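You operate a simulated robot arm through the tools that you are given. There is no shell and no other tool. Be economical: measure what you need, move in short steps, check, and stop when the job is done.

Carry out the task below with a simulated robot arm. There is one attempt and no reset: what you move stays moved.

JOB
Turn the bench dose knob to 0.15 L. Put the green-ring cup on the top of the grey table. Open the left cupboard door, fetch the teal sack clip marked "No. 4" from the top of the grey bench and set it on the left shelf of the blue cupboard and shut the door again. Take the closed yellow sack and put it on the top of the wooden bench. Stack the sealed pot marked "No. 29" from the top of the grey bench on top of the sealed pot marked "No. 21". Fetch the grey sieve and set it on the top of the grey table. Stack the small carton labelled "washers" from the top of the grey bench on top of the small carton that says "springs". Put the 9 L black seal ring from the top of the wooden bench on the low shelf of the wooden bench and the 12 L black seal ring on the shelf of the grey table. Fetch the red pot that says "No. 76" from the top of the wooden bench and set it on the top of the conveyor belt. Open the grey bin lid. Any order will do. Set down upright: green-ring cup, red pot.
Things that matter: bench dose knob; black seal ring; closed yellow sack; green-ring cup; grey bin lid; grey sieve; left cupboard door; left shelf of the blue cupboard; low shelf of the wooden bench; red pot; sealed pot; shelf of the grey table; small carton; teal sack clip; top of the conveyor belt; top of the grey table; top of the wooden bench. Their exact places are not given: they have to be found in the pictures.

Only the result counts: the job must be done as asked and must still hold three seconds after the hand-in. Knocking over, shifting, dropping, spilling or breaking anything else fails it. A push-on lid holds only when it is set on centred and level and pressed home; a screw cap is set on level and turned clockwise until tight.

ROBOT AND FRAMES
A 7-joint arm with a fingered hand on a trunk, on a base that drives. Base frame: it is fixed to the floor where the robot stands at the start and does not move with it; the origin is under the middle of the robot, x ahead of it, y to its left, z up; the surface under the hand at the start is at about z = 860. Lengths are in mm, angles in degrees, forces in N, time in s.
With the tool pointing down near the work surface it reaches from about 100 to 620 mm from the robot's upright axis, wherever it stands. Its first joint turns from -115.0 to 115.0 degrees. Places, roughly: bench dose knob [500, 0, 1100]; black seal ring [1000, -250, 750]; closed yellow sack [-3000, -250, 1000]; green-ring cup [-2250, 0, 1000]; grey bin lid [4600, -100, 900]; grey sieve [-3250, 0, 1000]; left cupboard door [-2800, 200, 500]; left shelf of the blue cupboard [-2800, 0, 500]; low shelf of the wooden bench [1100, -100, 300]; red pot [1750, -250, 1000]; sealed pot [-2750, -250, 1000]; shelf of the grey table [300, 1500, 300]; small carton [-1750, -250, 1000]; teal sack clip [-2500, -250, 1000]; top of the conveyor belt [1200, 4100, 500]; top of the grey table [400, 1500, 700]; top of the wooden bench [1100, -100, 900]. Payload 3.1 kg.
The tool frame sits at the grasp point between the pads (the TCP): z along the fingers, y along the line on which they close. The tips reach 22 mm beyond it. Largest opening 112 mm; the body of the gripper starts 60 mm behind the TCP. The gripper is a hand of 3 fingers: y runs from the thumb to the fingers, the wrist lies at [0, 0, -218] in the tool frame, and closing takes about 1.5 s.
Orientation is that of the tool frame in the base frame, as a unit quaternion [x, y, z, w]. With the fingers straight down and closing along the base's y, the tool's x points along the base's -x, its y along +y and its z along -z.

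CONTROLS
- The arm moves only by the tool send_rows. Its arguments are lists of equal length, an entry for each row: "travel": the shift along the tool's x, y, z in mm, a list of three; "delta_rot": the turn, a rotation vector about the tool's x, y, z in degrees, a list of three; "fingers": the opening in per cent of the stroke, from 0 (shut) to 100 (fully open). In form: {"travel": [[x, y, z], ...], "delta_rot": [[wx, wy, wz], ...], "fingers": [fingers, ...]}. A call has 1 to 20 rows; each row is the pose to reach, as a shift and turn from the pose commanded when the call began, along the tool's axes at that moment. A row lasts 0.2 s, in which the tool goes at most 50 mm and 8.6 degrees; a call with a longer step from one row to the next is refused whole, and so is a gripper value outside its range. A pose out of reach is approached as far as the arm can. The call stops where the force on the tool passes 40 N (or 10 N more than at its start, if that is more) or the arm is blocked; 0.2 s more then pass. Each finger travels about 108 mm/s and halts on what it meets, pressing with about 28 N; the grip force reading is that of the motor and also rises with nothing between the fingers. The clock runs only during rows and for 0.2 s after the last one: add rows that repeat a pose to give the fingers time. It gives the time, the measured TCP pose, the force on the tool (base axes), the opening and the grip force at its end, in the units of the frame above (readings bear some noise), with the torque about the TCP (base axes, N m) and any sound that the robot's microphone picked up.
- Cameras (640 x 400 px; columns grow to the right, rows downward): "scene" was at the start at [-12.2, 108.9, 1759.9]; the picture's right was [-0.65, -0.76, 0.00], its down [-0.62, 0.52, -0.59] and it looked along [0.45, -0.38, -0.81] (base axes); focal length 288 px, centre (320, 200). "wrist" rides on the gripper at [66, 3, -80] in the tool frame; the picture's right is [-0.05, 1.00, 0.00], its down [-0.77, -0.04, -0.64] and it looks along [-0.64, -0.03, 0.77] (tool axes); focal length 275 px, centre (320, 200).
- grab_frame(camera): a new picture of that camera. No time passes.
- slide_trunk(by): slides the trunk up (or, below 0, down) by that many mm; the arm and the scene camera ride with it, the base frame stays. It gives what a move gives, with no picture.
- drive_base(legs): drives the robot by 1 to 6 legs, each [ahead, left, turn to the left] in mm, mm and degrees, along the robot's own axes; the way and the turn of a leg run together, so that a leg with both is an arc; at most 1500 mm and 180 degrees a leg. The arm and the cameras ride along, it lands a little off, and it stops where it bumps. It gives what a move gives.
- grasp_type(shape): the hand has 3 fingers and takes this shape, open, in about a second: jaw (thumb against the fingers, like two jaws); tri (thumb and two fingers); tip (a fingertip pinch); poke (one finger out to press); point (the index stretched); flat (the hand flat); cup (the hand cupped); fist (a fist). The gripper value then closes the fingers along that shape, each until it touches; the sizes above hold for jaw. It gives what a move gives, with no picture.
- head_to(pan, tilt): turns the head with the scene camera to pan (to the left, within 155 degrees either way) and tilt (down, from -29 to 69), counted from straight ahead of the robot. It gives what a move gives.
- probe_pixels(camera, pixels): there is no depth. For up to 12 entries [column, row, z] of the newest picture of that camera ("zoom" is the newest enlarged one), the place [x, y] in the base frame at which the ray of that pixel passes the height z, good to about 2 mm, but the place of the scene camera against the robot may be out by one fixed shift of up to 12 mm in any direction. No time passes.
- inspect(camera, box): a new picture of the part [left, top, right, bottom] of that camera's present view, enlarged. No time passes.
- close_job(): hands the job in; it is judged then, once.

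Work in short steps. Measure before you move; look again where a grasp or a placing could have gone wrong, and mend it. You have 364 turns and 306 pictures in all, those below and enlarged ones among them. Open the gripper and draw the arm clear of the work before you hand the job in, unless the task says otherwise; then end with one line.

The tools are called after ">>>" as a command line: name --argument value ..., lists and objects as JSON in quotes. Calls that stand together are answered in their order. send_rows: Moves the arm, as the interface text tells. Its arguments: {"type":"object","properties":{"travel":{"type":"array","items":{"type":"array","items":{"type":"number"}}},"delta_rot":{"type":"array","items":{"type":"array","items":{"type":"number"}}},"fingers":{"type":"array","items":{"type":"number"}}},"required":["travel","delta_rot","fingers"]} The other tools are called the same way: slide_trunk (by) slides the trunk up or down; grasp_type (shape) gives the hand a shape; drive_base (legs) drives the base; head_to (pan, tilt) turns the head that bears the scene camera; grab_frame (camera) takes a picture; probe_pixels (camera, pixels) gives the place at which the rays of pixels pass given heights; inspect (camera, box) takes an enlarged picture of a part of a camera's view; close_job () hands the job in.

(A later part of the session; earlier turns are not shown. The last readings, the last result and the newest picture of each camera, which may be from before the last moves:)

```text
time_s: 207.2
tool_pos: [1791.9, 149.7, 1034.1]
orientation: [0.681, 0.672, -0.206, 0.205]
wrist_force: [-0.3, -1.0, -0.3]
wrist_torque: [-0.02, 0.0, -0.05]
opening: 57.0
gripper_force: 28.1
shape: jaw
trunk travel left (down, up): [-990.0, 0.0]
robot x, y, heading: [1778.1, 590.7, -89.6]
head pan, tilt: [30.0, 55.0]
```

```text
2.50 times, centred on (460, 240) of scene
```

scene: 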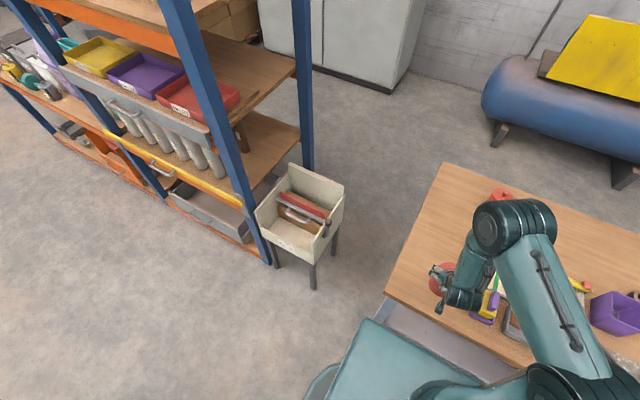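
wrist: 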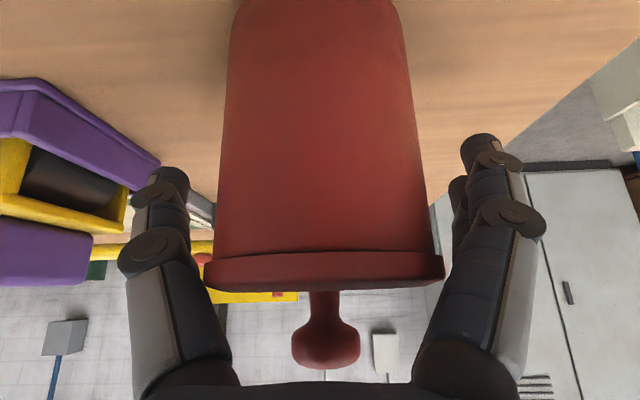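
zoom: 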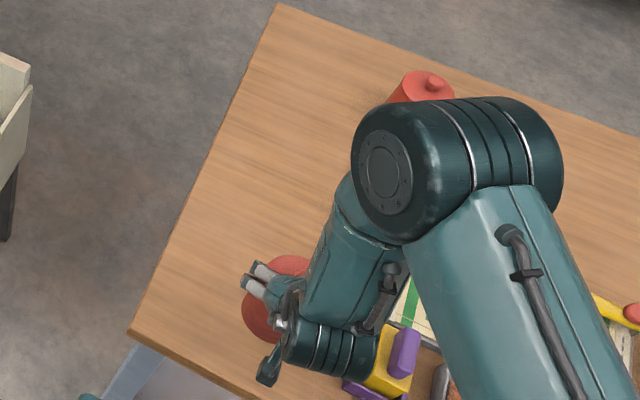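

Pot held at 57 mm. Back off, turn to +y on the open side and head toward the conveyor.

>>> drive_base --legs '[[-320, 0, 0], [0, 0, -180], [1200, 0, 0]]'

>>> head_to --pan 10 --tilt 25

>>> grab_frame --camera "scene"

```text
time_s: 222.3
tool_pos: [1762.3, 2536.9, 1034.9]
orientation: [-0.673, 0.68, 0.205, 0.206]
wrist_force: [0.2, -0.3, 0.2]
wrist_torque: [0.0, -0.02, 0.02]
opening: 56.9
gripper_force: 28.1
shape: jaw
trunk travel left (down, up): [-990.0, 0.0]
robot x, y, heading: [1776.6, 2094.9, 90.4]
head pan, tilt: [30.0, 55.0]
```

```text
time_s: 223.2
tool_pos: [1762.9, 2538.4, 1034.8]
orientation: [-0.673, 0.68, 0.205, 0.205]
wrist_force: [0.1, -0.1, -0.7]
wrist_torque: [0.02, 0.02, 0.0]
opening: 56.8
gripper_force: 27.9
shape: jaw
trunk travel left (down, up): [-990.0, 0.0]
robot x, y, heading: [1778.5, 2093.6, 90.5]
head pan, tilt: [10.0, 25.0]
```

```text
197 pictures are left
```

scene: 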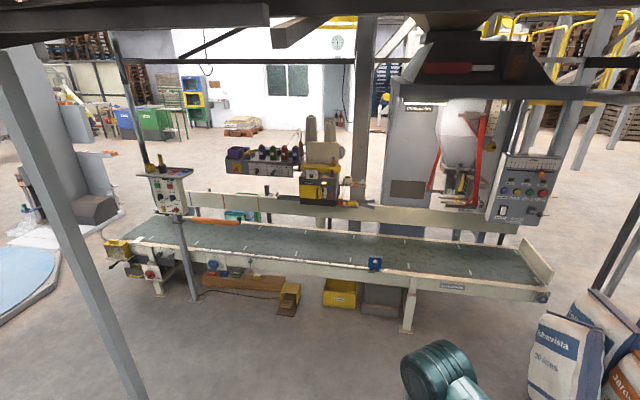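

>>> probe_pixels --camera "scene" --pixels '[[420, 285, 500], [420, 285, 600], [408, 332, 0], [420, 240, 500], [320, 265, 500], [320, 228, 500], [470, 270, 500], [140, 398, 0], [520, 390, 0], [540, 290, 500]]'

>>> inspect --camera "scene" --box '[320, 210, 560, 340]'

```text
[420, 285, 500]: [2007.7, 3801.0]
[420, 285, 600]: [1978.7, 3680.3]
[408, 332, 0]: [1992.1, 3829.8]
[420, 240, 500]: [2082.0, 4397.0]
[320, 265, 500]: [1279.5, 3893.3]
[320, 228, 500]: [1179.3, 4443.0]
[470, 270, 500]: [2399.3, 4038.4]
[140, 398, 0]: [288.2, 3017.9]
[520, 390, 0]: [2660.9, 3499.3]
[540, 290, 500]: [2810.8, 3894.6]
```

```text
2.67 times, centred on (440, 275) of scene
```

zoom: 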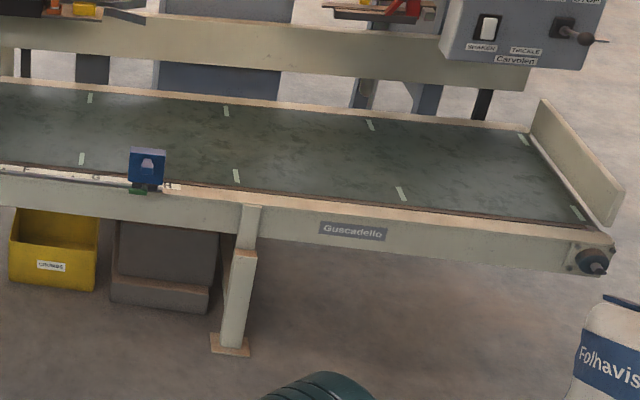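

>>> drive_base --legs '[[1290, -225, -0.5]]'

>>> head_to --pan 0 --tilt 45

>>> grab_frame --camera "scene"

>>> grab_frame --camera "wrist"

```text
time_s: 229.8
tool_pos: [1959.5, 3829.9, 1034.3]
orientation: [0.681, -0.672, -0.207, -0.204]
wrist_force: [0.0, 0.0, -0.7]
wrist_torque: [0.03, 0.02, 0.0]
opening: 57.1
gripper_force: 27.8
shape: jaw
trunk travel left (down, up): [-990.0, 0.0]
robot x, y, heading: [1986.7, 3391.1, 91.4]
head pan, tilt: [10.0, 25.0]
```

```text
time_s: 230.6
tool_pos: [1958.9, 3830.8, 1034.8]
orientation: [0.68, -0.673, -0.207, -0.204]
wrist_force: [0.4, 0.0, -0.8]
wrist_torque: [0.0, 0.02, -0.02]
opening: 56.8
gripper_force: 28.1
shape: jaw
trunk travel left (down, up): [-990.0, 0.0]
robot x, y, heading: [1988.7, 3385.0, 91.5]
head pan, tilt: [0.0, 45.0]
```

```text
195 pictures are left
```

scene: 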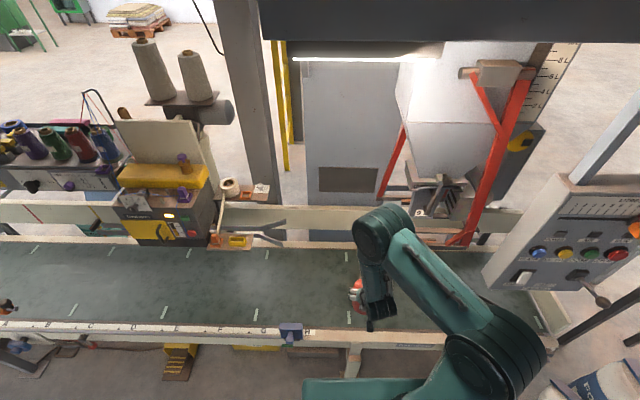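

```text
194 pictures are left
```

wrist: 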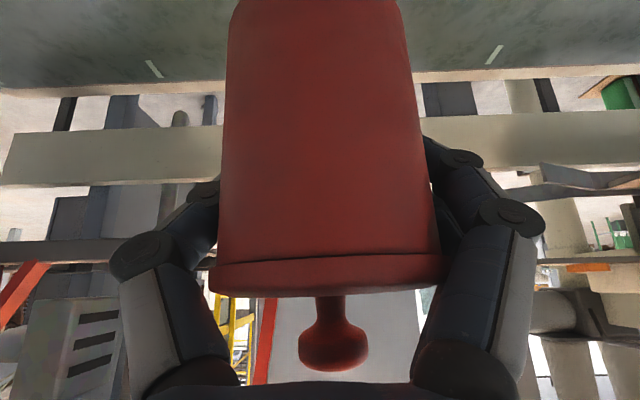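

Pot is above the belt edge; drive 115 mm further and lower the trunk.

>>> drive_base --legs '[[115, 0, -1.4]]'

>>> slide_trunk --by -380

>>> grab_frame --camera "scene"

>>> grab_frame --camera "wrist"

```text
time_s: 231.9
tool_pos: [1969.5, 3945.0, 1034.3]
orientation: [-0.672, 0.681, 0.205, 0.206]
wrist_force: [0.5, 0.8, -1.0]
wrist_torque: [0.0, 0.03, 0.01]
opening: 56.7
gripper_force: 28.1
shape: jaw
trunk travel left (down, up): [-990.0, 0.0]
robot x, y, heading: [1980.8, 3499.1, 89.8]
head pan, tilt: [0.0, 45.0]
```

```text
time_s: 235.5
tool_pos: [1970.1, 3946.9, 653.5]
orientation: [-0.673, 0.68, 0.205, 0.206]
wrist_force: [-1.1, -0.2, -0.3]
wrist_torque: [0.0, 0.01, 0.01]
opening: 56.9
gripper_force: 28.1
shape: jaw
trunk travel left (down, up): [-610.0, 380.0]
robot x, y, heading: [1985.5, 3499.3, 89.8]
head pan, tilt: [0.0, 45.0]
```

```text
193 pictures are left
```

scene: 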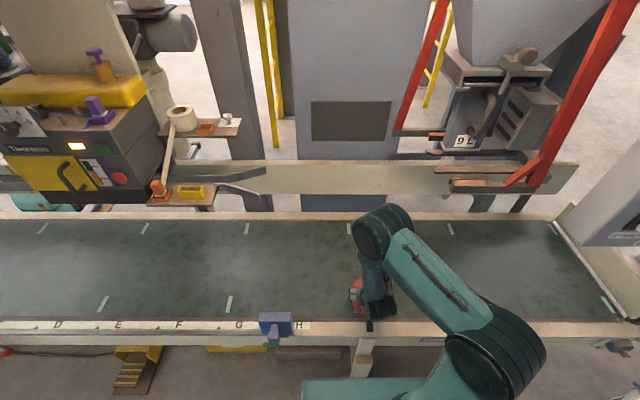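

```text
192 pictures are left
```

wrist: 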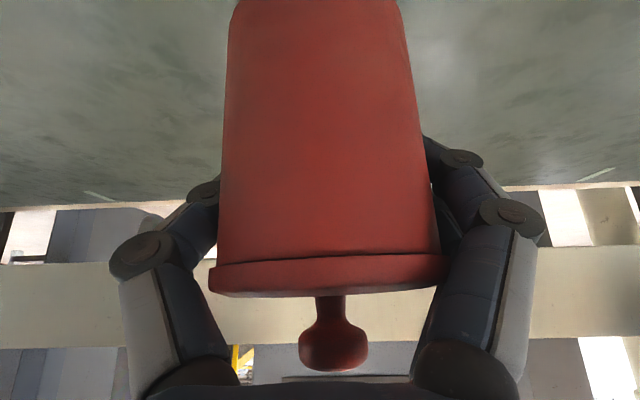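

Lower slowly until contact.

>>> send_rows --travel '[[5.6, 0, 8.2], [9, 0, 13], [12, 0, 17], [15, 0, 21], [18, 0, 25.5], [20, 0, 29.5], [23, 0, 33.5], [26, 0, 37.5], [29, 0, 42], [31.5, 0, 46], [34.5, 0, 50], [37, 0, 54], [40, 0, 58], [43, 0, 62], [45, 0, 66]]' --delta_rot '[[0, 0, 0], [0, 0, 0], [0, 0, 0], [0, 0, 0], [0, 0, 0], [0, 0, 0], [0, 0, 0], [0, 0, 0], [0, 0, 0], [0, 0, 0], [0, 0, 0], [0, 0, 0], [0, 0, 0], [0, 0, 0], [0, 0, 0]]' --fingers '[0, 0, 0, 0, 0, 0, 0, 0, 0, 0, 0, 0, 0, 0, 0]'

>>> grab_frame --camera "scene"

```text
time_s: 238.6
tool_pos: [1968.7, 3946.1, 583.5]
orientation: [-0.669, 0.681, 0.212, 0.21]
wrist_force: [2.2, -7.1, 31.6]
wrist_torque: [0.11, 0.38, 0.04]
opening: 55.8
gripper_force: 27.6
shape: jaw
trunk travel left (down, up): [-610.0, 380.0]
robot x, y, heading: [1981.3, 3501.0, 90.1]
head pan, tilt: [0.0, 45.0]
stopped in row 15: the force on the tool passed its limit at 43 N (the readings are from after the stop); the commanded pose is now the measured one
```

```text
191 pictures are left
```

scene: 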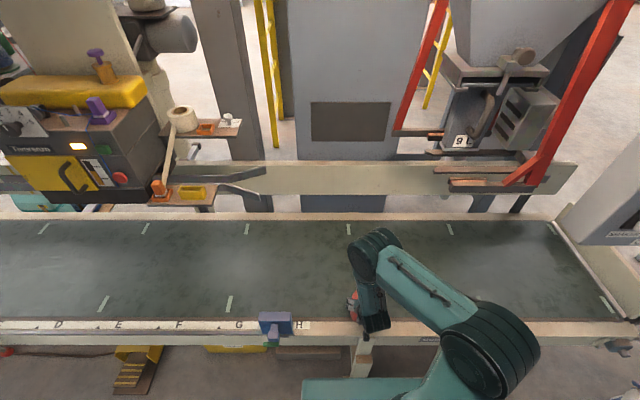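

>>> probe_pixels --camera "scene" --pixels '[[200, 318, 517], [430, 320, 517], [200, 330, 517], [200, 222, 517]]'

>>> inspect --camera "scene" --box '[310, 220, 430, 340]'

>>> grab_frame --camera "wrist"

```text
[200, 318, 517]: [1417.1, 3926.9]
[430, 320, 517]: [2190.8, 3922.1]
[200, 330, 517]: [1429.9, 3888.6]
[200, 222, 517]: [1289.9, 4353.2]
```

```text
3.33 times, centred on (370, 280) of scene
```

zoom: 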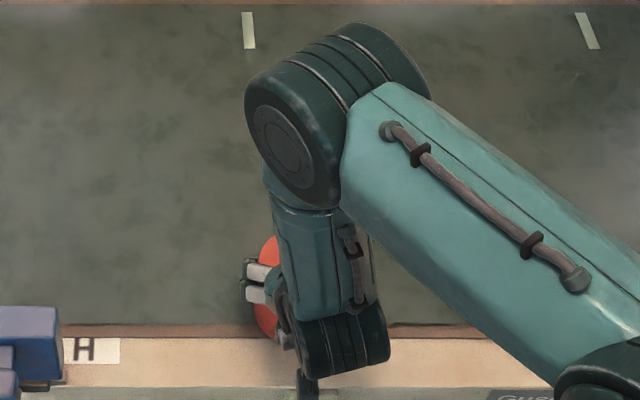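

```text
189 pictures are left
```

wrist: 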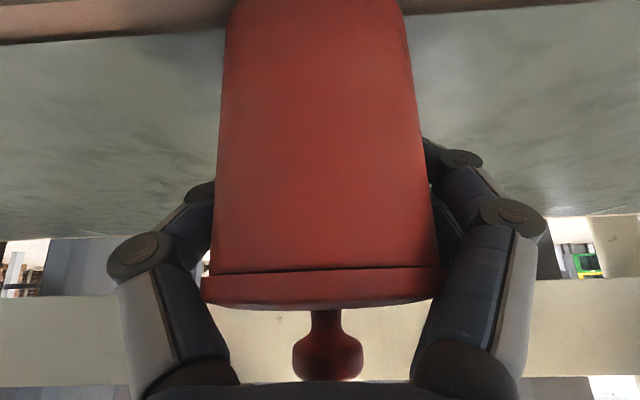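

The pot's near edge sits over the rail (belt starts y≈3925). Lift, move 110 mm further in, lower again.

>>> send_rows --travel '[[-12, 0, -17], [-24, 0, -34]]' --delta_rot '[[0, 0, 0], [0, 0, 0]]' --fingers '[0, 0]'

>>> drive_base --legs '[[60, 0, 0]]'

>>> send_rows --travel '[[-25, 0, 17], [-45, 0, 31]]' --delta_rot '[[0, 0, 0], [0, 0, 0]]' --fingers '[0, 0]'

>>> grab_frame --camera "wrist"

```text
time_s: 239.2
tool_pos: [1969.4, 3948.5, 621.4]
orientation: [-0.671, 0.68, 0.208, 0.209]
wrist_force: [0.1, 0.7, -1.2]
wrist_torque: [0.0, -0.01, -0.03]
opening: 55.7
gripper_force: 28.5
shape: jaw
trunk travel left (down, up): [-610.0, 380.0]
robot x, y, heading: [1981.4, 3500.1, 90.2]
head pan, tilt: [0.0, 45.0]
```

```text
time_s: 240.1
tool_pos: [1969.0, 4010.2, 621.3]
orientation: [-0.67, 0.682, 0.207, 0.208]
wrist_force: [-0.1, 0.1, -0.8]
wrist_torque: [0.0, 0.02, 0.02]
opening: 56.0
gripper_force: 27.4
shape: jaw
trunk travel left (down, up): [-610.0, 380.0]
robot x, y, heading: [1985.1, 3562.0, 89.9]
head pan, tilt: [0.0, 45.0]
```

```text
time_s: 240.7
tool_pos: [1970.1, 4064.2, 622.6]
orientation: [-0.671, 0.681, 0.208, 0.208]
wrist_force: [0.5, 0.8, -0.4]
wrist_torque: [0.0, -0.02, 0.0]
opening: 55.9
gripper_force: 28.1
shape: jaw
trunk travel left (down, up): [-610.0, 380.0]
robot x, y, heading: [1982.6, 3561.3, 90.4]
head pan, tilt: [0.0, 45.0]
```

```text
188 pictures are left
```

wrist: 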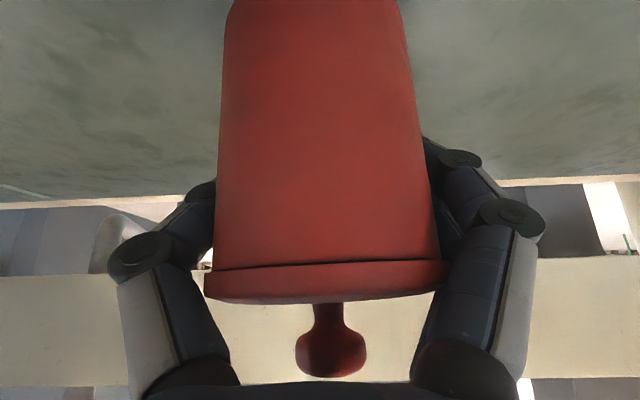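

>>> send_rows --travel '[[9, 0, 12], [17, 0, 25], [20, 0, 29], [22, 0, 32], [24, 0, 35], [26, 0, 38], [28, 0, 41], [30, 0, 44], [32, 0, 47]]' --delta_rot '[[0, 0, 0], [0, 0, 0], [0, 0, 0], [0, 0, 0], [0, 0, 0], [0, 0, 0], [0, 0, 0], [0, 0, 0], [0, 0, 0]]' --fingers '[0, 0, 0, 0, 0, 0, 0, 0, 0]'

>>> grab_frame --camera "wrist"

```text
time_s: 242.1
tool_pos: [1970.7, 4065.5, 583.8]
orientation: [-0.668, 0.68, 0.216, 0.212]
wrist_force: [2.4, -10.6, 30.9]
wrist_torque: [0.03, 0.32, 0.1]
opening: 55.4
gripper_force: 27.9
shape: jaw
trunk travel left (down, up): [-610.0, 380.0]
robot x, y, heading: [1984.3, 3558.6, 90.3]
head pan, tilt: [0.0, 45.0]
stopped in row 6: the force on the tool passed its limit at 43 N (the readings are from after the stop); the commanded pose is now the measured one
```

```text
187 pictures are left
```

wrist: 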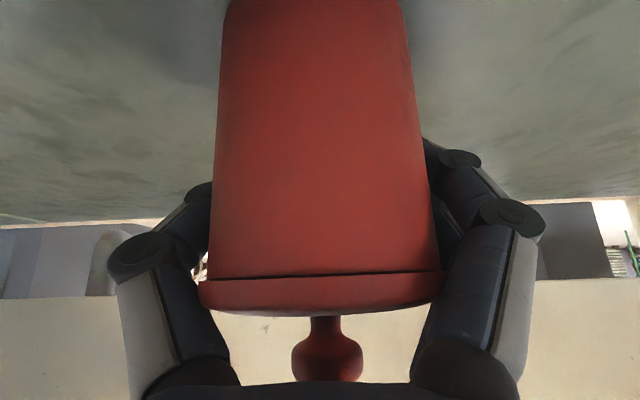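

On the belt. Ease, open, and withdraw along the tool axis.

>>> send_rows --travel '[[-1, 0, -1.5], [-1, 0, -1.5], [-1, 0, -1.5], [-1, 0, -1.5], [-1, 0, -1.5], [-1, 0, -30], [-1, 0, -70], [-1, 0, -110], [-1, 0, -150]]' --delta_rot '[[0, 0, 0], [0, 0, 0], [0, 0, 0], [0, 0, 0], [0, 0, 0], [0, 0, 0], [0, 0, 0], [0, 0, 0], [0, 0, 0]]' --fingers '[20, 50, 80, 100, 100, 100, 100, 100, 100]'

>>> grab_frame --camera "wrist"

```text
time_s: 244.1
tool_pos: [1971.1, 3981.9, 704.1]
orientation: [-0.669, 0.681, 0.212, 0.211]
wrist_force: [-0.7, 0.6, 0.2]
wrist_torque: [0.0, 0.0, 0.0]
opening: 111.7
gripper_force: 0.0
shape: jaw
trunk travel left (down, up): [-610.0, 380.0]
robot x, y, heading: [1983.3, 3564.4, 90.3]
head pan, tilt: [0.0, 45.0]
```

```text
186 pictures are left
```

wrist: 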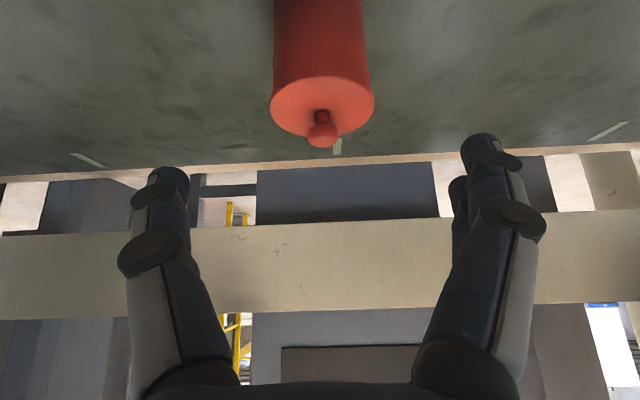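

Red pot done. Next the grey bin lid at about (4600,−100): drive back to the main aisle and look.

>>> drive_base --legs '[[-400, 0, 0], [0, 0, -90], [0, -1250, 0], [0, -1200, 0]]'

>>> slide_trunk --by 380

>>> head_to --pan -10 --tilt 20

>>> grab_frame --camera "scene"

```text
time_s: 262.2
tool_pos: [2342.5, 680.4, 703.9]
orientation: [0.023, 0.954, -0.003, 0.299]
wrist_force: [-0.4, -0.4, -0.7]
wrist_torque: [-0.01, 0.0, 0.05]
opening: 111.6
gripper_force: 0.1
shape: jaw
trunk travel left (down, up): [-610.0, 380.0]
robot x, y, heading: [1922.1, 677.7, -1.6]
head pan, tilt: [0.0, 45.0]
```

```text
time_s: 265.9
tool_pos: [2342.7, 680.8, 1084.4]
orientation: [0.023, 0.954, -0.003, 0.299]
wrist_force: [-0.7, 0.2, -0.2]
wrist_torque: [0.0, 0.03, -0.02]
opening: 112.0
gripper_force: 0.0
shape: jaw
trunk travel left (down, up): [-990.0, 0.0]
robot x, y, heading: [1917.7, 676.8, -1.8]
head pan, tilt: [0.0, 45.0]
```

```text
time_s: 266.8
tool_pos: [2342.7, 680.4, 1082.9]
orientation: [0.022, 0.954, -0.003, 0.299]
wrist_force: [0.6, -0.4, 0.6]
wrist_torque: [0.01, 0.02, 0.0]
opening: 112.0
gripper_force: 0.0
shape: jaw
trunk travel left (down, up): [-990.0, 0.0]
robot x, y, heading: [1920.1, 677.2, -1.3]
head pan, tilt: [-10.0, 20.0]
```

```text
185 pictures are left
```

scene: 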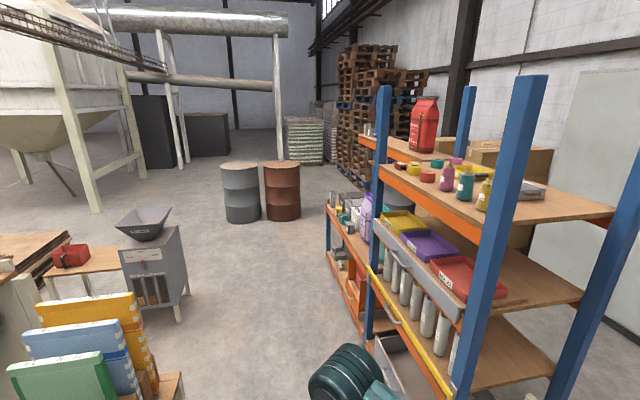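

>>> probe_pixels --camera "scene" --pixels '[[178, 320, 0], [368, 345, 0], [242, 220, 0], [282, 217, 0], [185, 395, 400], [330, 250, 500]]'

>>> inspect --camera "scene" --box '[300, 120, 540, 320]'

```text
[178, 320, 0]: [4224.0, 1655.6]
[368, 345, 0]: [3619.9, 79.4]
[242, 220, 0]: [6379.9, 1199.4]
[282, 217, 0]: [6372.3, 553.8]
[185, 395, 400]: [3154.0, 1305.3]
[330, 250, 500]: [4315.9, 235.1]
```

```text
2.00 times, centred on (420, 220) of scene
```

zoom: 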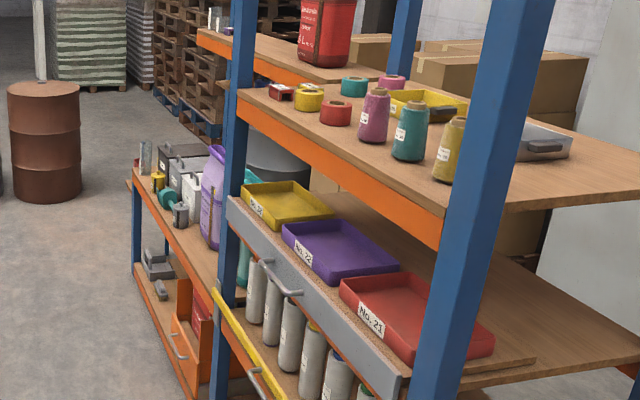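

The grey bin seems to stand on the lower bay of the blue rack. Drive to x≈4500 and face −y.

>>> drive_base --legs '[[1300, 60, 1.3], [1280, 0, 0], [0, 0, -90]]'

>>> head_to --pan 0 --tilt 35

>>> grab_frame --camera "scene"

```text
time_s: 283.3
tool_pos: [4511.3, 317.3, 1083.8]
orientation: [0.69, 0.659, -0.214, 0.209]
wrist_force: [0.7, -1.0, 0.0]
wrist_torque: [-0.01, 0.0, -0.03]
opening: 111.5
gripper_force: 0.0
shape: jaw
trunk travel left (down, up): [-990.0, 0.0]
robot x, y, heading: [4512.3, 737.0, -91.6]
head pan, tilt: [-10.0, 20.0]
```

```text
time_s: 284.1
tool_pos: [4511.4, 318.0, 1083.0]
orientation: [0.691, 0.657, -0.214, 0.21]
wrist_force: [0.9, -1.6, 0.6]
wrist_torque: [0.01, 0.0, -0.02]
opening: 111.7
gripper_force: 0.1
shape: jaw
trunk travel left (down, up): [-990.0, 0.0]
robot x, y, heading: [4512.9, 740.7, -91.6]
head pan, tilt: [0.0, 35.0]
```

```text
183 pictures are left
```

scene: 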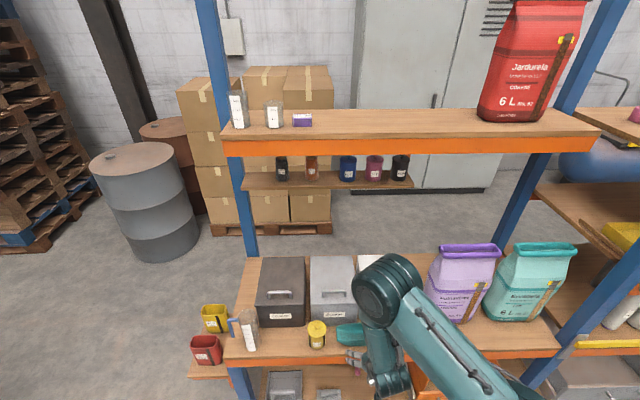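

>>> inspect --camera "scene" --box '[220, 240, 420, 365]'

>>> grab_frame --camera "wrist"

```text
3.20 times, centred on (320, 302) of scene
```

zoom: 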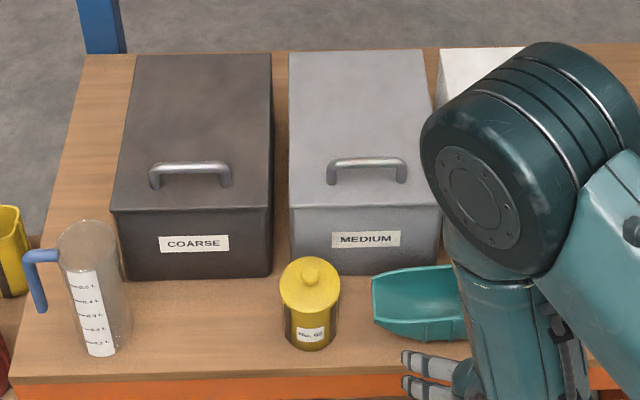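

```text
181 pictures are left
```

wrist: 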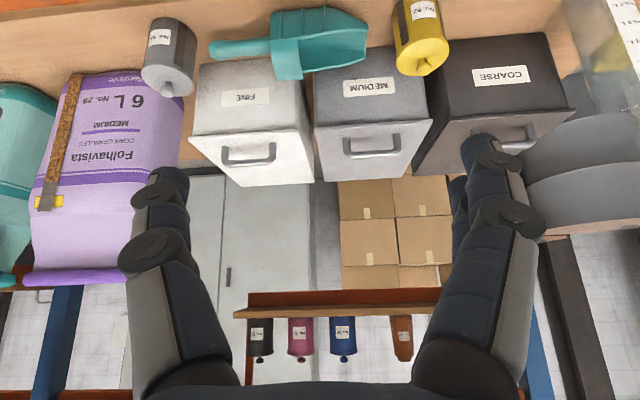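

The grey bin is the middle "MEDIUM" one with a front handle and rear hinge. Triangulate handle and hinge.

>>> probe_pixels --camera "scene" --pixels '[[334, 290, 1000], [334, 290, 1050], [334, 290, 1100], [334, 305, 1000], [331, 256, 1000], [331, 256, 1050], [336, 330, 900]]'

>>> probe_pixels --camera "wrist" --pixels '[[372, 152, 1000], [372, 152, 1050], [372, 130, 1000], [372, 130, 1050], [370, 185, 1000], [370, 185, 1050], [345, 148, 1000], [400, 148, 1000]]'

>>> inspect --camera "wrist" --box '[290, 60, 450, 200]'

```text
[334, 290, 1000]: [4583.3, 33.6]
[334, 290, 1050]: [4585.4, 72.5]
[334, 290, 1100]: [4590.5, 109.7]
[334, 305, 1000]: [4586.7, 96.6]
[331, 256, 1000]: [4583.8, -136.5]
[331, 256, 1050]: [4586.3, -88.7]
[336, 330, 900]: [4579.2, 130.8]
```

```text
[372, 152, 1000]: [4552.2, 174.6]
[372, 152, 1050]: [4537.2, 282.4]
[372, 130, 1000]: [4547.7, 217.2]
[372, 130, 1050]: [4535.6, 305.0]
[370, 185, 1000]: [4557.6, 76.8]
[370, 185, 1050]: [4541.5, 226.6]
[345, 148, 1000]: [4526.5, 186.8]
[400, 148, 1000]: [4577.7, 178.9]
```

```text
2.86 times, centred on (370, 130) of wrist
```

zoom: 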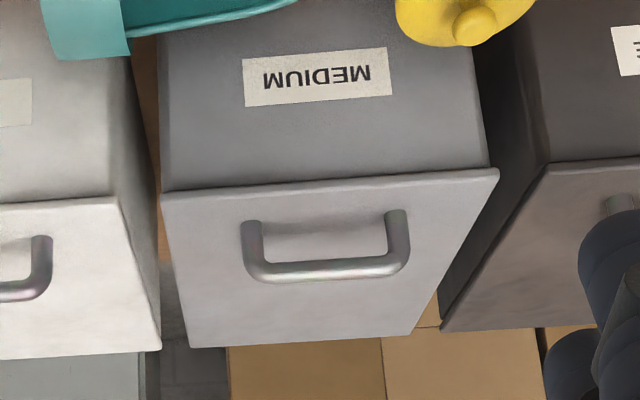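

>>> probe_pixels --camera "scene" --pixels '[[330, 153, 1200], [330, 153, 1300], [330, 153, 1400], [330, 135, 1300], [330, 135, 1400], [330, 187, 1200], [330, 187, 1300], [330, 355, 700], [330, 355, 750], [250, 250, 0]]'

>>> head_to --pan 0 --tilt 5

>>> grab_frame --camera "scene"

```text
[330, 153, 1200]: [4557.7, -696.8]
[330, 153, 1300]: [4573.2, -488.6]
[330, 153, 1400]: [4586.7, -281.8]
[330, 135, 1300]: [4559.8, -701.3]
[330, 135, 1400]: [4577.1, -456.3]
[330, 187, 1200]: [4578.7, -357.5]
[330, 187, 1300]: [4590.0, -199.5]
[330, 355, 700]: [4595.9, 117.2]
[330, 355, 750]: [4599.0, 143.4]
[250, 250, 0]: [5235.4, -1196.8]
```

```text
time_s: 285.0
tool_pos: [4512.3, 317.7, 1084.1]
orientation: [0.691, 0.658, -0.213, 0.208]
wrist_force: [0.8, 0.8, 0.0]
wrist_torque: [0.01, -0.01, 0.02]
opening: 112.0
gripper_force: 0.1
shape: jaw
trunk travel left (down, up): [-990.0, 0.0]
robot x, y, heading: [4509.3, 742.5, -91.9]
head pan, tilt: [0.0, 5.0]
```

```text
179 pictures are left
```

scene: 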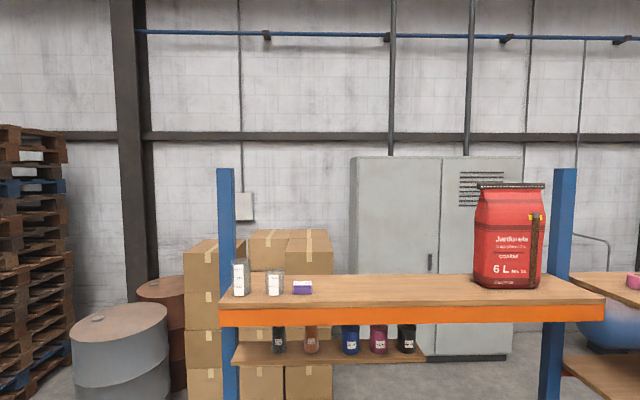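

Handle bar ≈ (4581,−44,900), hinge ≈ y −270, z ≈ 862; a jar shelf lies at y≲−400, z≈1175. I'll grip the handle across its ends (closing along x) so it can pivot. Move closer.

>>> drive_base --legs '[[250, 57, 1.8]]'

>>> grab_frame --camera "wrist"

>>> head_to --pan 0 --tilt 50

>>> grab_frame --camera "scene"

```text
time_s: 286.9
tool_pos: [4578.9, 68.6, 1083.5]
orientation: [0.68, 0.67, -0.21, 0.212]
wrist_force: [0.2, -0.8, 0.6]
wrist_torque: [-0.02, 0.0, -0.01]
opening: 112.3
gripper_force: 0.0
shape: jaw
trunk travel left (down, up): [-990.0, 0.0]
robot x, y, heading: [4564.8, 487.1, -89.6]
head pan, tilt: [0.0, 5.0]
```

```text
178 pictures are left
```

wrist: 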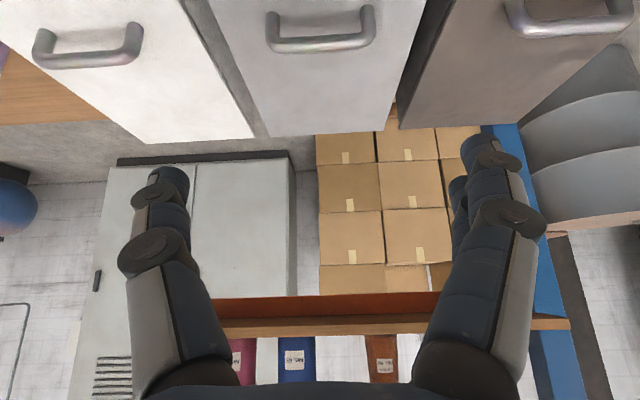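

```text
time_s: 288.0
tool_pos: [4579.4, 67.7, 1083.5]
orientation: [0.68, 0.669, -0.211, 0.213]
wrist_force: [0.2, 0.4, -0.3]
wrist_torque: [-0.03, 0.0, 0.0]
opening: 112.2
gripper_force: 0.1
shape: jaw
trunk travel left (down, up): [-990.0, 0.0]
robot x, y, heading: [4562.0, 487.9, -89.9]
head pan, tilt: [0.0, 50.0]
```

```text
177 pictures are left
```

scene: 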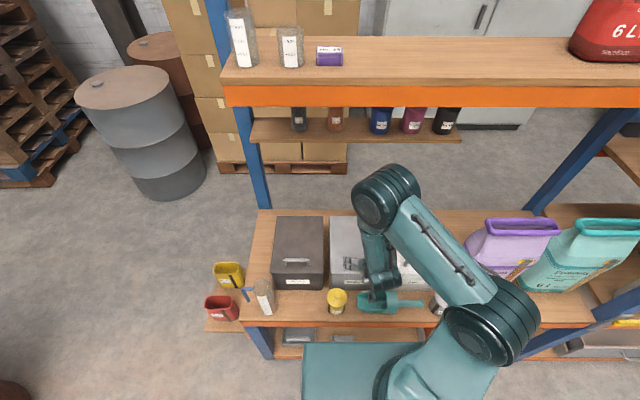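

>>> probe_pixels --camera "wrist" --pixels '[[320, 44, 900], [320, 44, 890], [268, 40, 900], [373, 38, 900], [330, 135, 862], [330, 300, 1175]]'

>>> inspect --camera "wrist" --box '[240, 0, 440, 140]'

>>> probe_pixels --camera "scene" --pixels '[[343, 217, 862], [347, 260, 895], [345, 290, 700], [345, 280, 862], [295, 217, 862], [360, 130, 1175], [360, 108, 1343]]'

```text
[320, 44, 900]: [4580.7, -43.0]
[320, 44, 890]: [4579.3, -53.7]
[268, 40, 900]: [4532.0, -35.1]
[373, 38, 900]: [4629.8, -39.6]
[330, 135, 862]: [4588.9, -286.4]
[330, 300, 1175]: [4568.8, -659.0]
```

```text
2.86 times, centred on (340, 70) of wrist
```

zoom: 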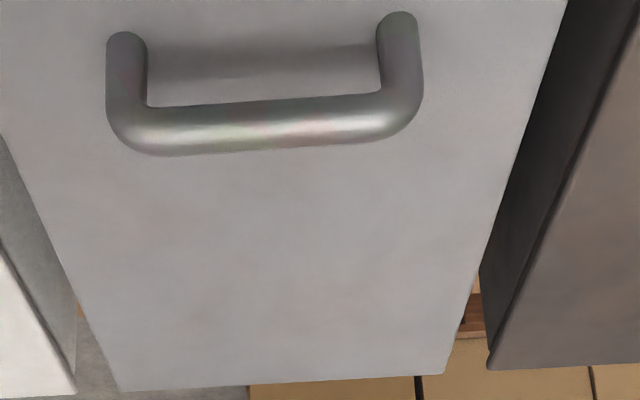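

```text
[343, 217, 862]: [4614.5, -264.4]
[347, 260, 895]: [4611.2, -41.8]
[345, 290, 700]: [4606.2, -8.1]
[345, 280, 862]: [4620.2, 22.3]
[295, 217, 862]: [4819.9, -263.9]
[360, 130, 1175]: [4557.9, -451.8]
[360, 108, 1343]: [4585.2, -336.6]
```

Handle centre (4581,−43), ~98 mm wide; fits the 112 mm opening. Approach in two steps.

>>> send_rows --travel '[[-25, 0.5, 25], [-30, 1, 60], [-20, 1.5, 100], [-8, 1.5, 140], [0, 1.5, 170]]' --delta_rot '[[0, 0, 0], [0, 0, 0], [0, 0, 0], [0, 0, 0], [0, 0, 0]]' --fingers '[100, 100, 100, 100, 100]'

>>> grab_frame --camera "wrist"

```text
time_s: 289.2
tool_pos: [4581.6, -30.0, 942.8]
orientation: [0.679, 0.67, -0.21, 0.213]
wrist_force: [0.2, -0.1, -0.3]
wrist_torque: [-0.02, -0.04, 0.02]
opening: 111.8
gripper_force: 0.0
shape: jaw
trunk travel left (down, up): [-990.0, 0.0]
robot x, y, heading: [4561.3, 488.8, -89.7]
head pan, tilt: [0.0, 50.0]
```

```text
175 pictures are left
```

wrist: 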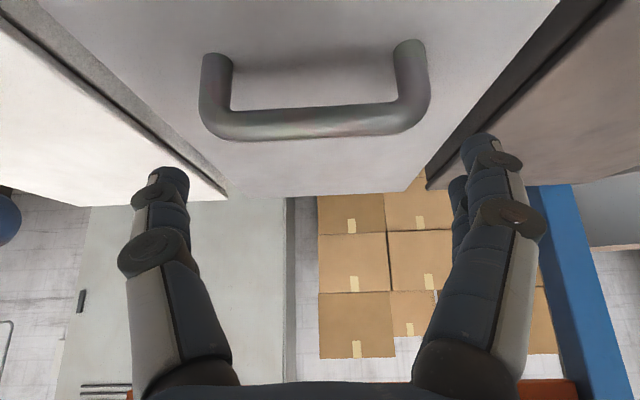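

Finish the approach and close on the handle's ends.

>>> send_rows --travel '[[7, -1, 20], [14, -2, 39], [14, -2, 39], [14, -2, 39], [14, -2, 39], [14, -2, 39], [14, -2, 39]]' --delta_rot '[[0, 0, 0], [0, 0, 0], [0, 0, 0], [0, 0, 0], [0, 0, 0], [0, 0, 0], [0, 0, 0]]' --fingers '[100, 100, 80, 40, 0, 0, 0]'

>>> grab_frame --camera "wrist"

```text
time_s: 290.8
tool_pos: [4576.2, -43.1, 902.3]
orientation: [0.68, 0.669, -0.21, 0.213]
wrist_force: [-11.4, -6.9, 1.0]
wrist_torque: [-0.04, 0.3, 0.28]
opening: 68.0
gripper_force: 28.2
shape: jaw
trunk travel left (down, up): [-990.0, 0.0]
robot x, y, heading: [4561.5, 489.2, -89.9]
head pan, tilt: [0.0, 50.0]
```

```text
174 pictures are left
```

wrist: 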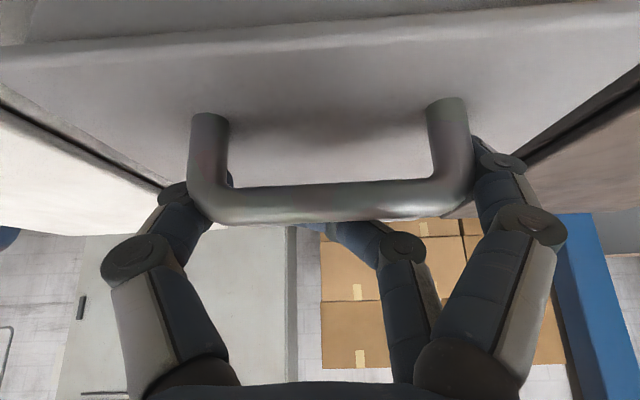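

A finger hooks behind the bar as well; grip is on. Lift along the hinge arc to about 30°.

>>> send_rows --travel '[[-14.7, 0, -14.1], [-30.8, 0, -26.9], [-47.9, 0, -38.3], [-65.9, 0, -48], [-84.7, 0, -56.2], [-104, 0, -62.7]]' --delta_rot '[[0, 0, 0], [0, 0, 0], [0, 0, 0], [0, 0, 0], [0, 0, 0], [0, 0, 0]]' --fingers '[0, 0, 0, 0, 0, 0]'

>>> grab_frame --camera "wrist"

>>> inspect --camera "scene" --box '[240, 150, 440, 310]'

```text
time_s: 292.2
tool_pos: [4579.4, -90.8, 1014.5]
orientation: [0.678, 0.671, -0.21, 0.213]
wrist_force: [-0.8, -0.6, -0.5]
wrist_torque: [-0.03, -0.03, 0.02]
opening: 48.2
gripper_force: 28.5
shape: jaw
trunk travel left (down, up): [-990.0, 0.0]
robot x, y, heading: [4564.0, 488.6, -89.6]
head pan, tilt: [0.0, 50.0]
```

```text
173 pictures are left
```

wrist: 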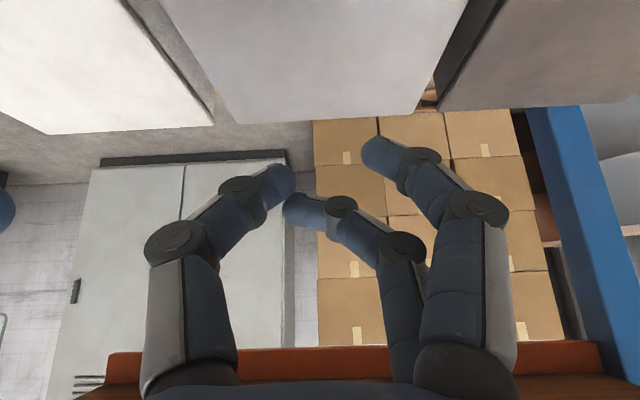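

```text
2.50 times, centred on (340, 230) of scene
```

zoom: 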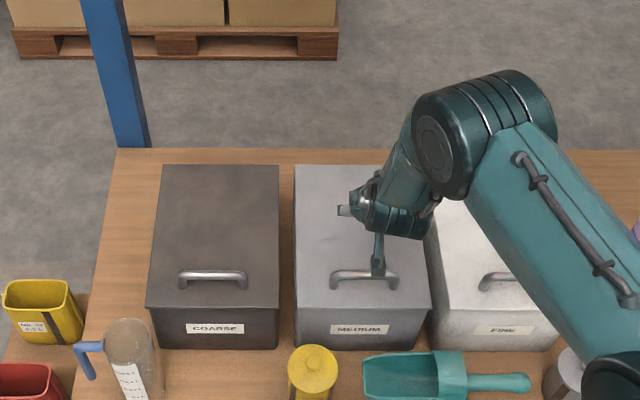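

The side grip slipped off. New plan: roll the hand 90° so the two fingers sit on the front side of the bar and the thumb behind, grip the bar itself. First open, back off and roll.

>>> send_rows --travel '[[10, 0, -15], [20, 0, -30], [30, 0, -50]]' --delta_rot '[[0, 0, 0], [0, 0, 0], [0, 0, 0]]' --fingers '[50, 70, 70]'

>>> send_rows --travel '[[0, 0, 0], [0, 0, 0], [0, 0, 0], [0, 0, 0], [0, 0, 0], [0, 0, 0], [0, 0, 0], [0, 0, 0], [0, 0, 0], [0, 0, 0], [0, 0, 0]]' --delta_rot '[[0, 0, -8.2], [0, 0, -16.4], [0, 0, -24.6], [0, 0, -32.8], [0, 0, -41], [0, 0, -49.2], [0, 0, -57.4], [0, 0, -65.6], [0, 0, -73.8], [0, 0, -82], [0, 0, -90]]' --fingers '[70, 70, 70, 70, 70, 70, 70, 70, 70, 70, 70]'

>>> grab_frame --camera "wrist"

>>> grab_frame --camera "scene"

```text
time_s: 293.0
tool_pos: [4576.6, -35.0, 1040.3]
orientation: [0.68, 0.67, -0.21, 0.212]
wrist_force: [-0.1, 0.2, -0.4]
wrist_torque: [0.03, -0.01, -0.01]
opening: 77.9
gripper_force: 0.0
shape: jaw
trunk travel left (down, up): [-990.0, 0.0]
robot x, y, heading: [4563.7, 487.3, -89.6]
head pan, tilt: [0.0, 50.0]
```

```text
time_s: 295.4
tool_pos: [4577.1, -36.6, 1039.3]
orientation: [0.005, 0.954, -0.299, 0.001]
wrist_force: [-1.0, -0.5, 0.6]
wrist_torque: [-0.02, 0.01, 0.02]
opening: 78.3
gripper_force: 0.1
shape: jaw
trunk travel left (down, up): [-990.0, 0.0]
robot x, y, heading: [4565.5, 491.4, -89.7]
head pan, tilt: [0.0, 50.0]
```

```text
171 pictures are left
```

wrist: 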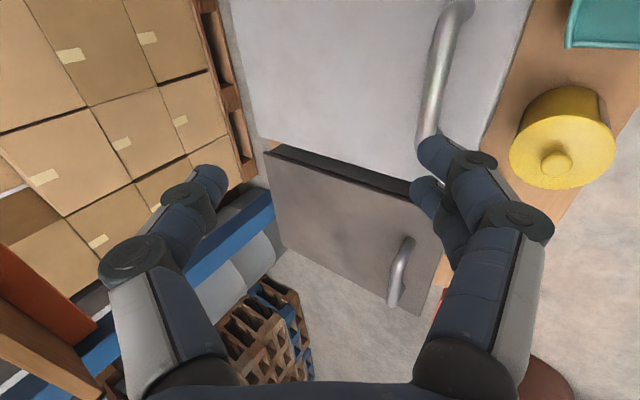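

```text
170 pictures are left
```

scene: 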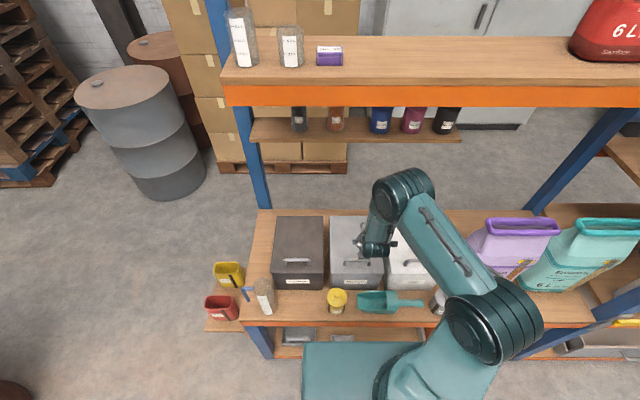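

Roll done. Now shift and take a look before advancing along the tool axis onto the bar with a ~40 mm opening.

>>> send_rows --travel '[[-2, 25, 0], [-4, 50, 10], [-4, 74, 30], [-4, 74, 50], [-4, 74, 60]]' --delta_rot '[[0, 0, 0], [0, 0, 0], [0, 0, 0], [0, 0, 0], [0, 0, 0]]' --fingers '[60, 45, 36, 36, 36]'

>>> grab_frame --camera "wrist"

>>> inspect --camera "scene" --box '[300, 200, 420, 320]'

```text
time_s: 296.6
tool_pos: [4583.1, -11.6, 947.1]
orientation: [0.007, 0.954, -0.299, 0.002]
wrist_force: [0.1, -0.8, 0.1]
wrist_torque: [0.04, -0.01, -0.02]
opening: 40.9
gripper_force: 0.0
shape: jaw
trunk travel left (down, up): [-990.0, 0.0]
robot x, y, heading: [4564.9, 487.6, -90.1]
head pan, tilt: [0.0, 50.0]
```

```text
169 pictures are left
```

wrist: 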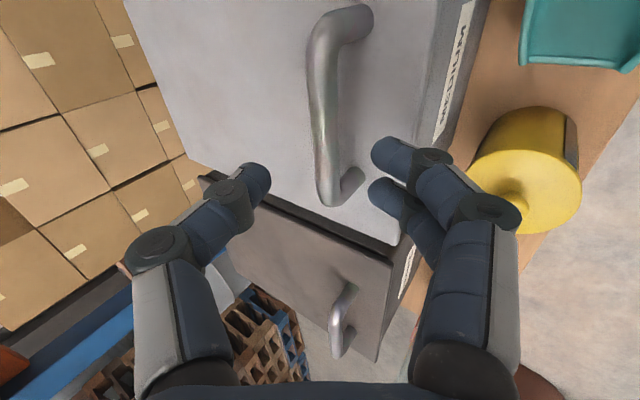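

```text
3.33 times, centred on (360, 260) of scene
```

zoom: 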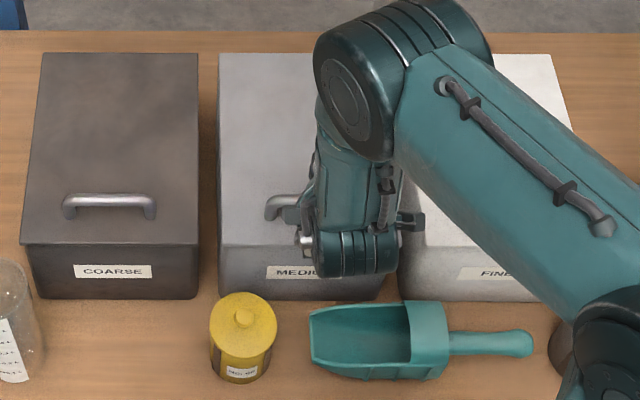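

The bar (col ~325) sits centrally between thumb and fingers. Advance 46 mm and close.

>>> send_rows --travel '[[0, 0, 20], [0, 0, 38], [0, 0, 46], [0, 0, 46], [0, 0, 46], [0, 0, 46], [0, 0, 46]]' --delta_rot '[[0, 0, 0], [0, 0, 0], [0, 0, 0], [0, 0, 0], [0, 0, 0], [0, 0, 0], [0, 0, 0]]' --fingers '[36, 36, 36, 20, 0, 0, 0]'

>>> grab_frame --camera "wrist"

```text
time_s: 298.2
tool_pos: [4583.1, -39.3, 909.3]
orientation: [0.008, 0.954, -0.299, 0.003]
wrist_force: [0.0, -8.6, -2.4]
wrist_torque: [-0.07, 0.0, 0.01]
opening: 0.0
gripper_force: 27.9
shape: jaw
trunk travel left (down, up): [-990.0, 0.0]
robot x, y, heading: [4565.1, 488.7, -89.7]
head pan, tilt: [0.0, 50.0]
```

```text
167 pictures are left
```

wrist: 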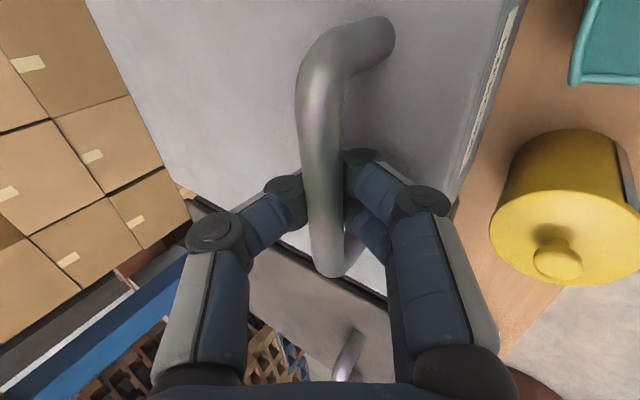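

The fingertips meet beneath the bar, caging it. Lift along the arc to ~40°.

>>> send_rows --travel '[[0, -14.7, -14.1], [0, -30.8, -26.9], [0, -47.9, -38.3], [0, -65.9, -48], [0, -84.7, -56.2], [0, -104, -62.7], [0, -124, -67.7], [0, -144.4, -70.7]]' --delta_rot '[[0, 0, 0], [0, 0, 0], [0, 0, 0], [0, 0, 0], [0, 0, 0], [0, 0, 0], [0, 0, 0], [0, 0, 0]]' --fingers '[0, 0, 0, 0, 0, 0, 0, 0]'

>>> grab_frame --camera "wrist"

>>> inspect --camera "scene" --box '[260, 140, 460, 300]'

```text
time_s: 300.0
tool_pos: [4581.7, -118.5, 1045.3]
orientation: [0.006, 0.956, -0.295, 0.001]
wrist_force: [7.7, -16.0, -20.0]
wrist_torque: [0.1, -0.03, 0.07]
opening: 0.0
gripper_force: 28.1
shape: jaw
trunk travel left (down, up): [-990.0, 0.0]
robot x, y, heading: [4560.6, 489.3, -89.7]
head pan, tilt: [0.0, 50.0]
```

```text
166 pictures are left
```

wrist: 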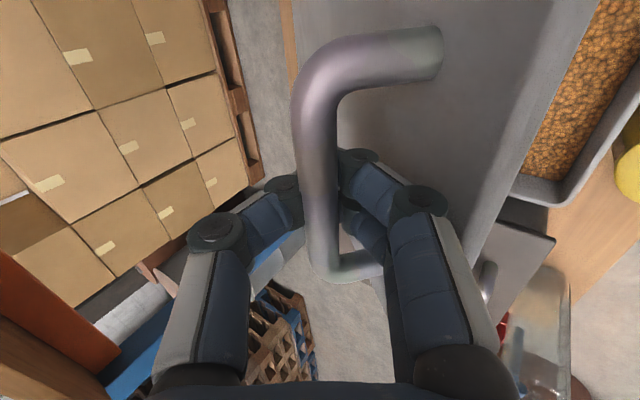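

```text
2.50 times, centred on (360, 220) of scene
```

zoom: 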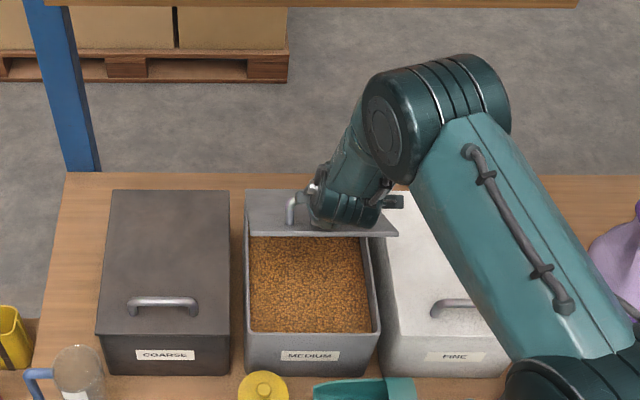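

Lid is opening well. Continue to ~65° with the radius trimmed a little.

>>> send_rows --travel '[[0, -20.6, 3.7], [0, -40.3, 4.1], [0, -60.5, 6.4], [0, -80.3, 10.6], [0, -99.2, 15.9]]' --delta_rot '[[0, 0, 0], [0, 0, 0], [0, 0, 0], [0, 0, 0], [0, 0, 0]]' --fingers '[0, 0, 0, 0, 0]'

>>> grab_frame --camera "wrist"

>>> inspect --camera "scene" --box '[260, 140, 460, 300]'

```text
time_s: 301.2
tool_pos: [4580.9, -206.9, 1092.2]
orientation: [0.007, 0.955, -0.296, 0.001]
wrist_force: [2.4, -1.2, -16.5]
wrist_torque: [0.68, -0.02, 0.03]
opening: 0.0
gripper_force: 28.2
shape: jaw
trunk travel left (down, up): [-990.0, 0.0]
robot x, y, heading: [4564.3, 490.1, -89.8]
head pan, tilt: [0.0, 50.0]
```

```text
164 pictures are left
```

wrist: 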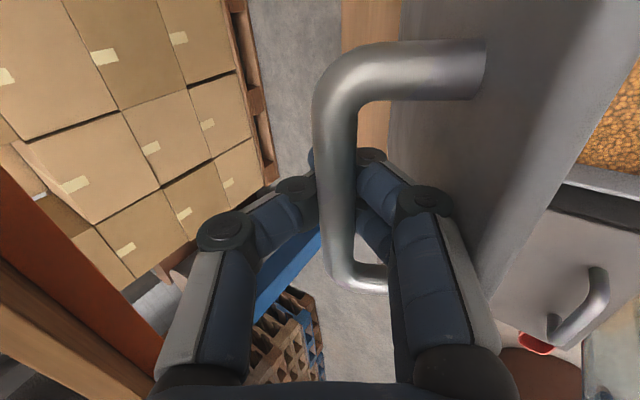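

```text
2.50 times, centred on (360, 220) of scene
```

zoom: 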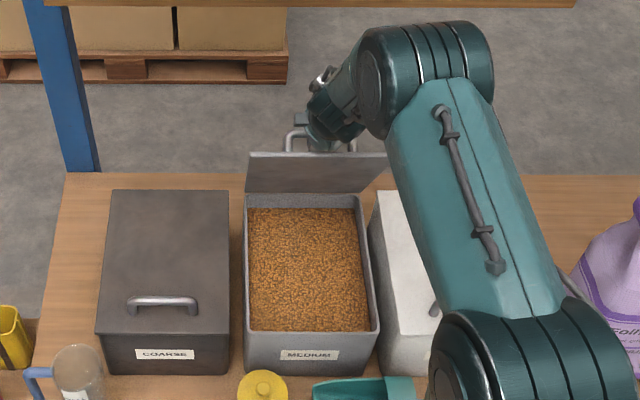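

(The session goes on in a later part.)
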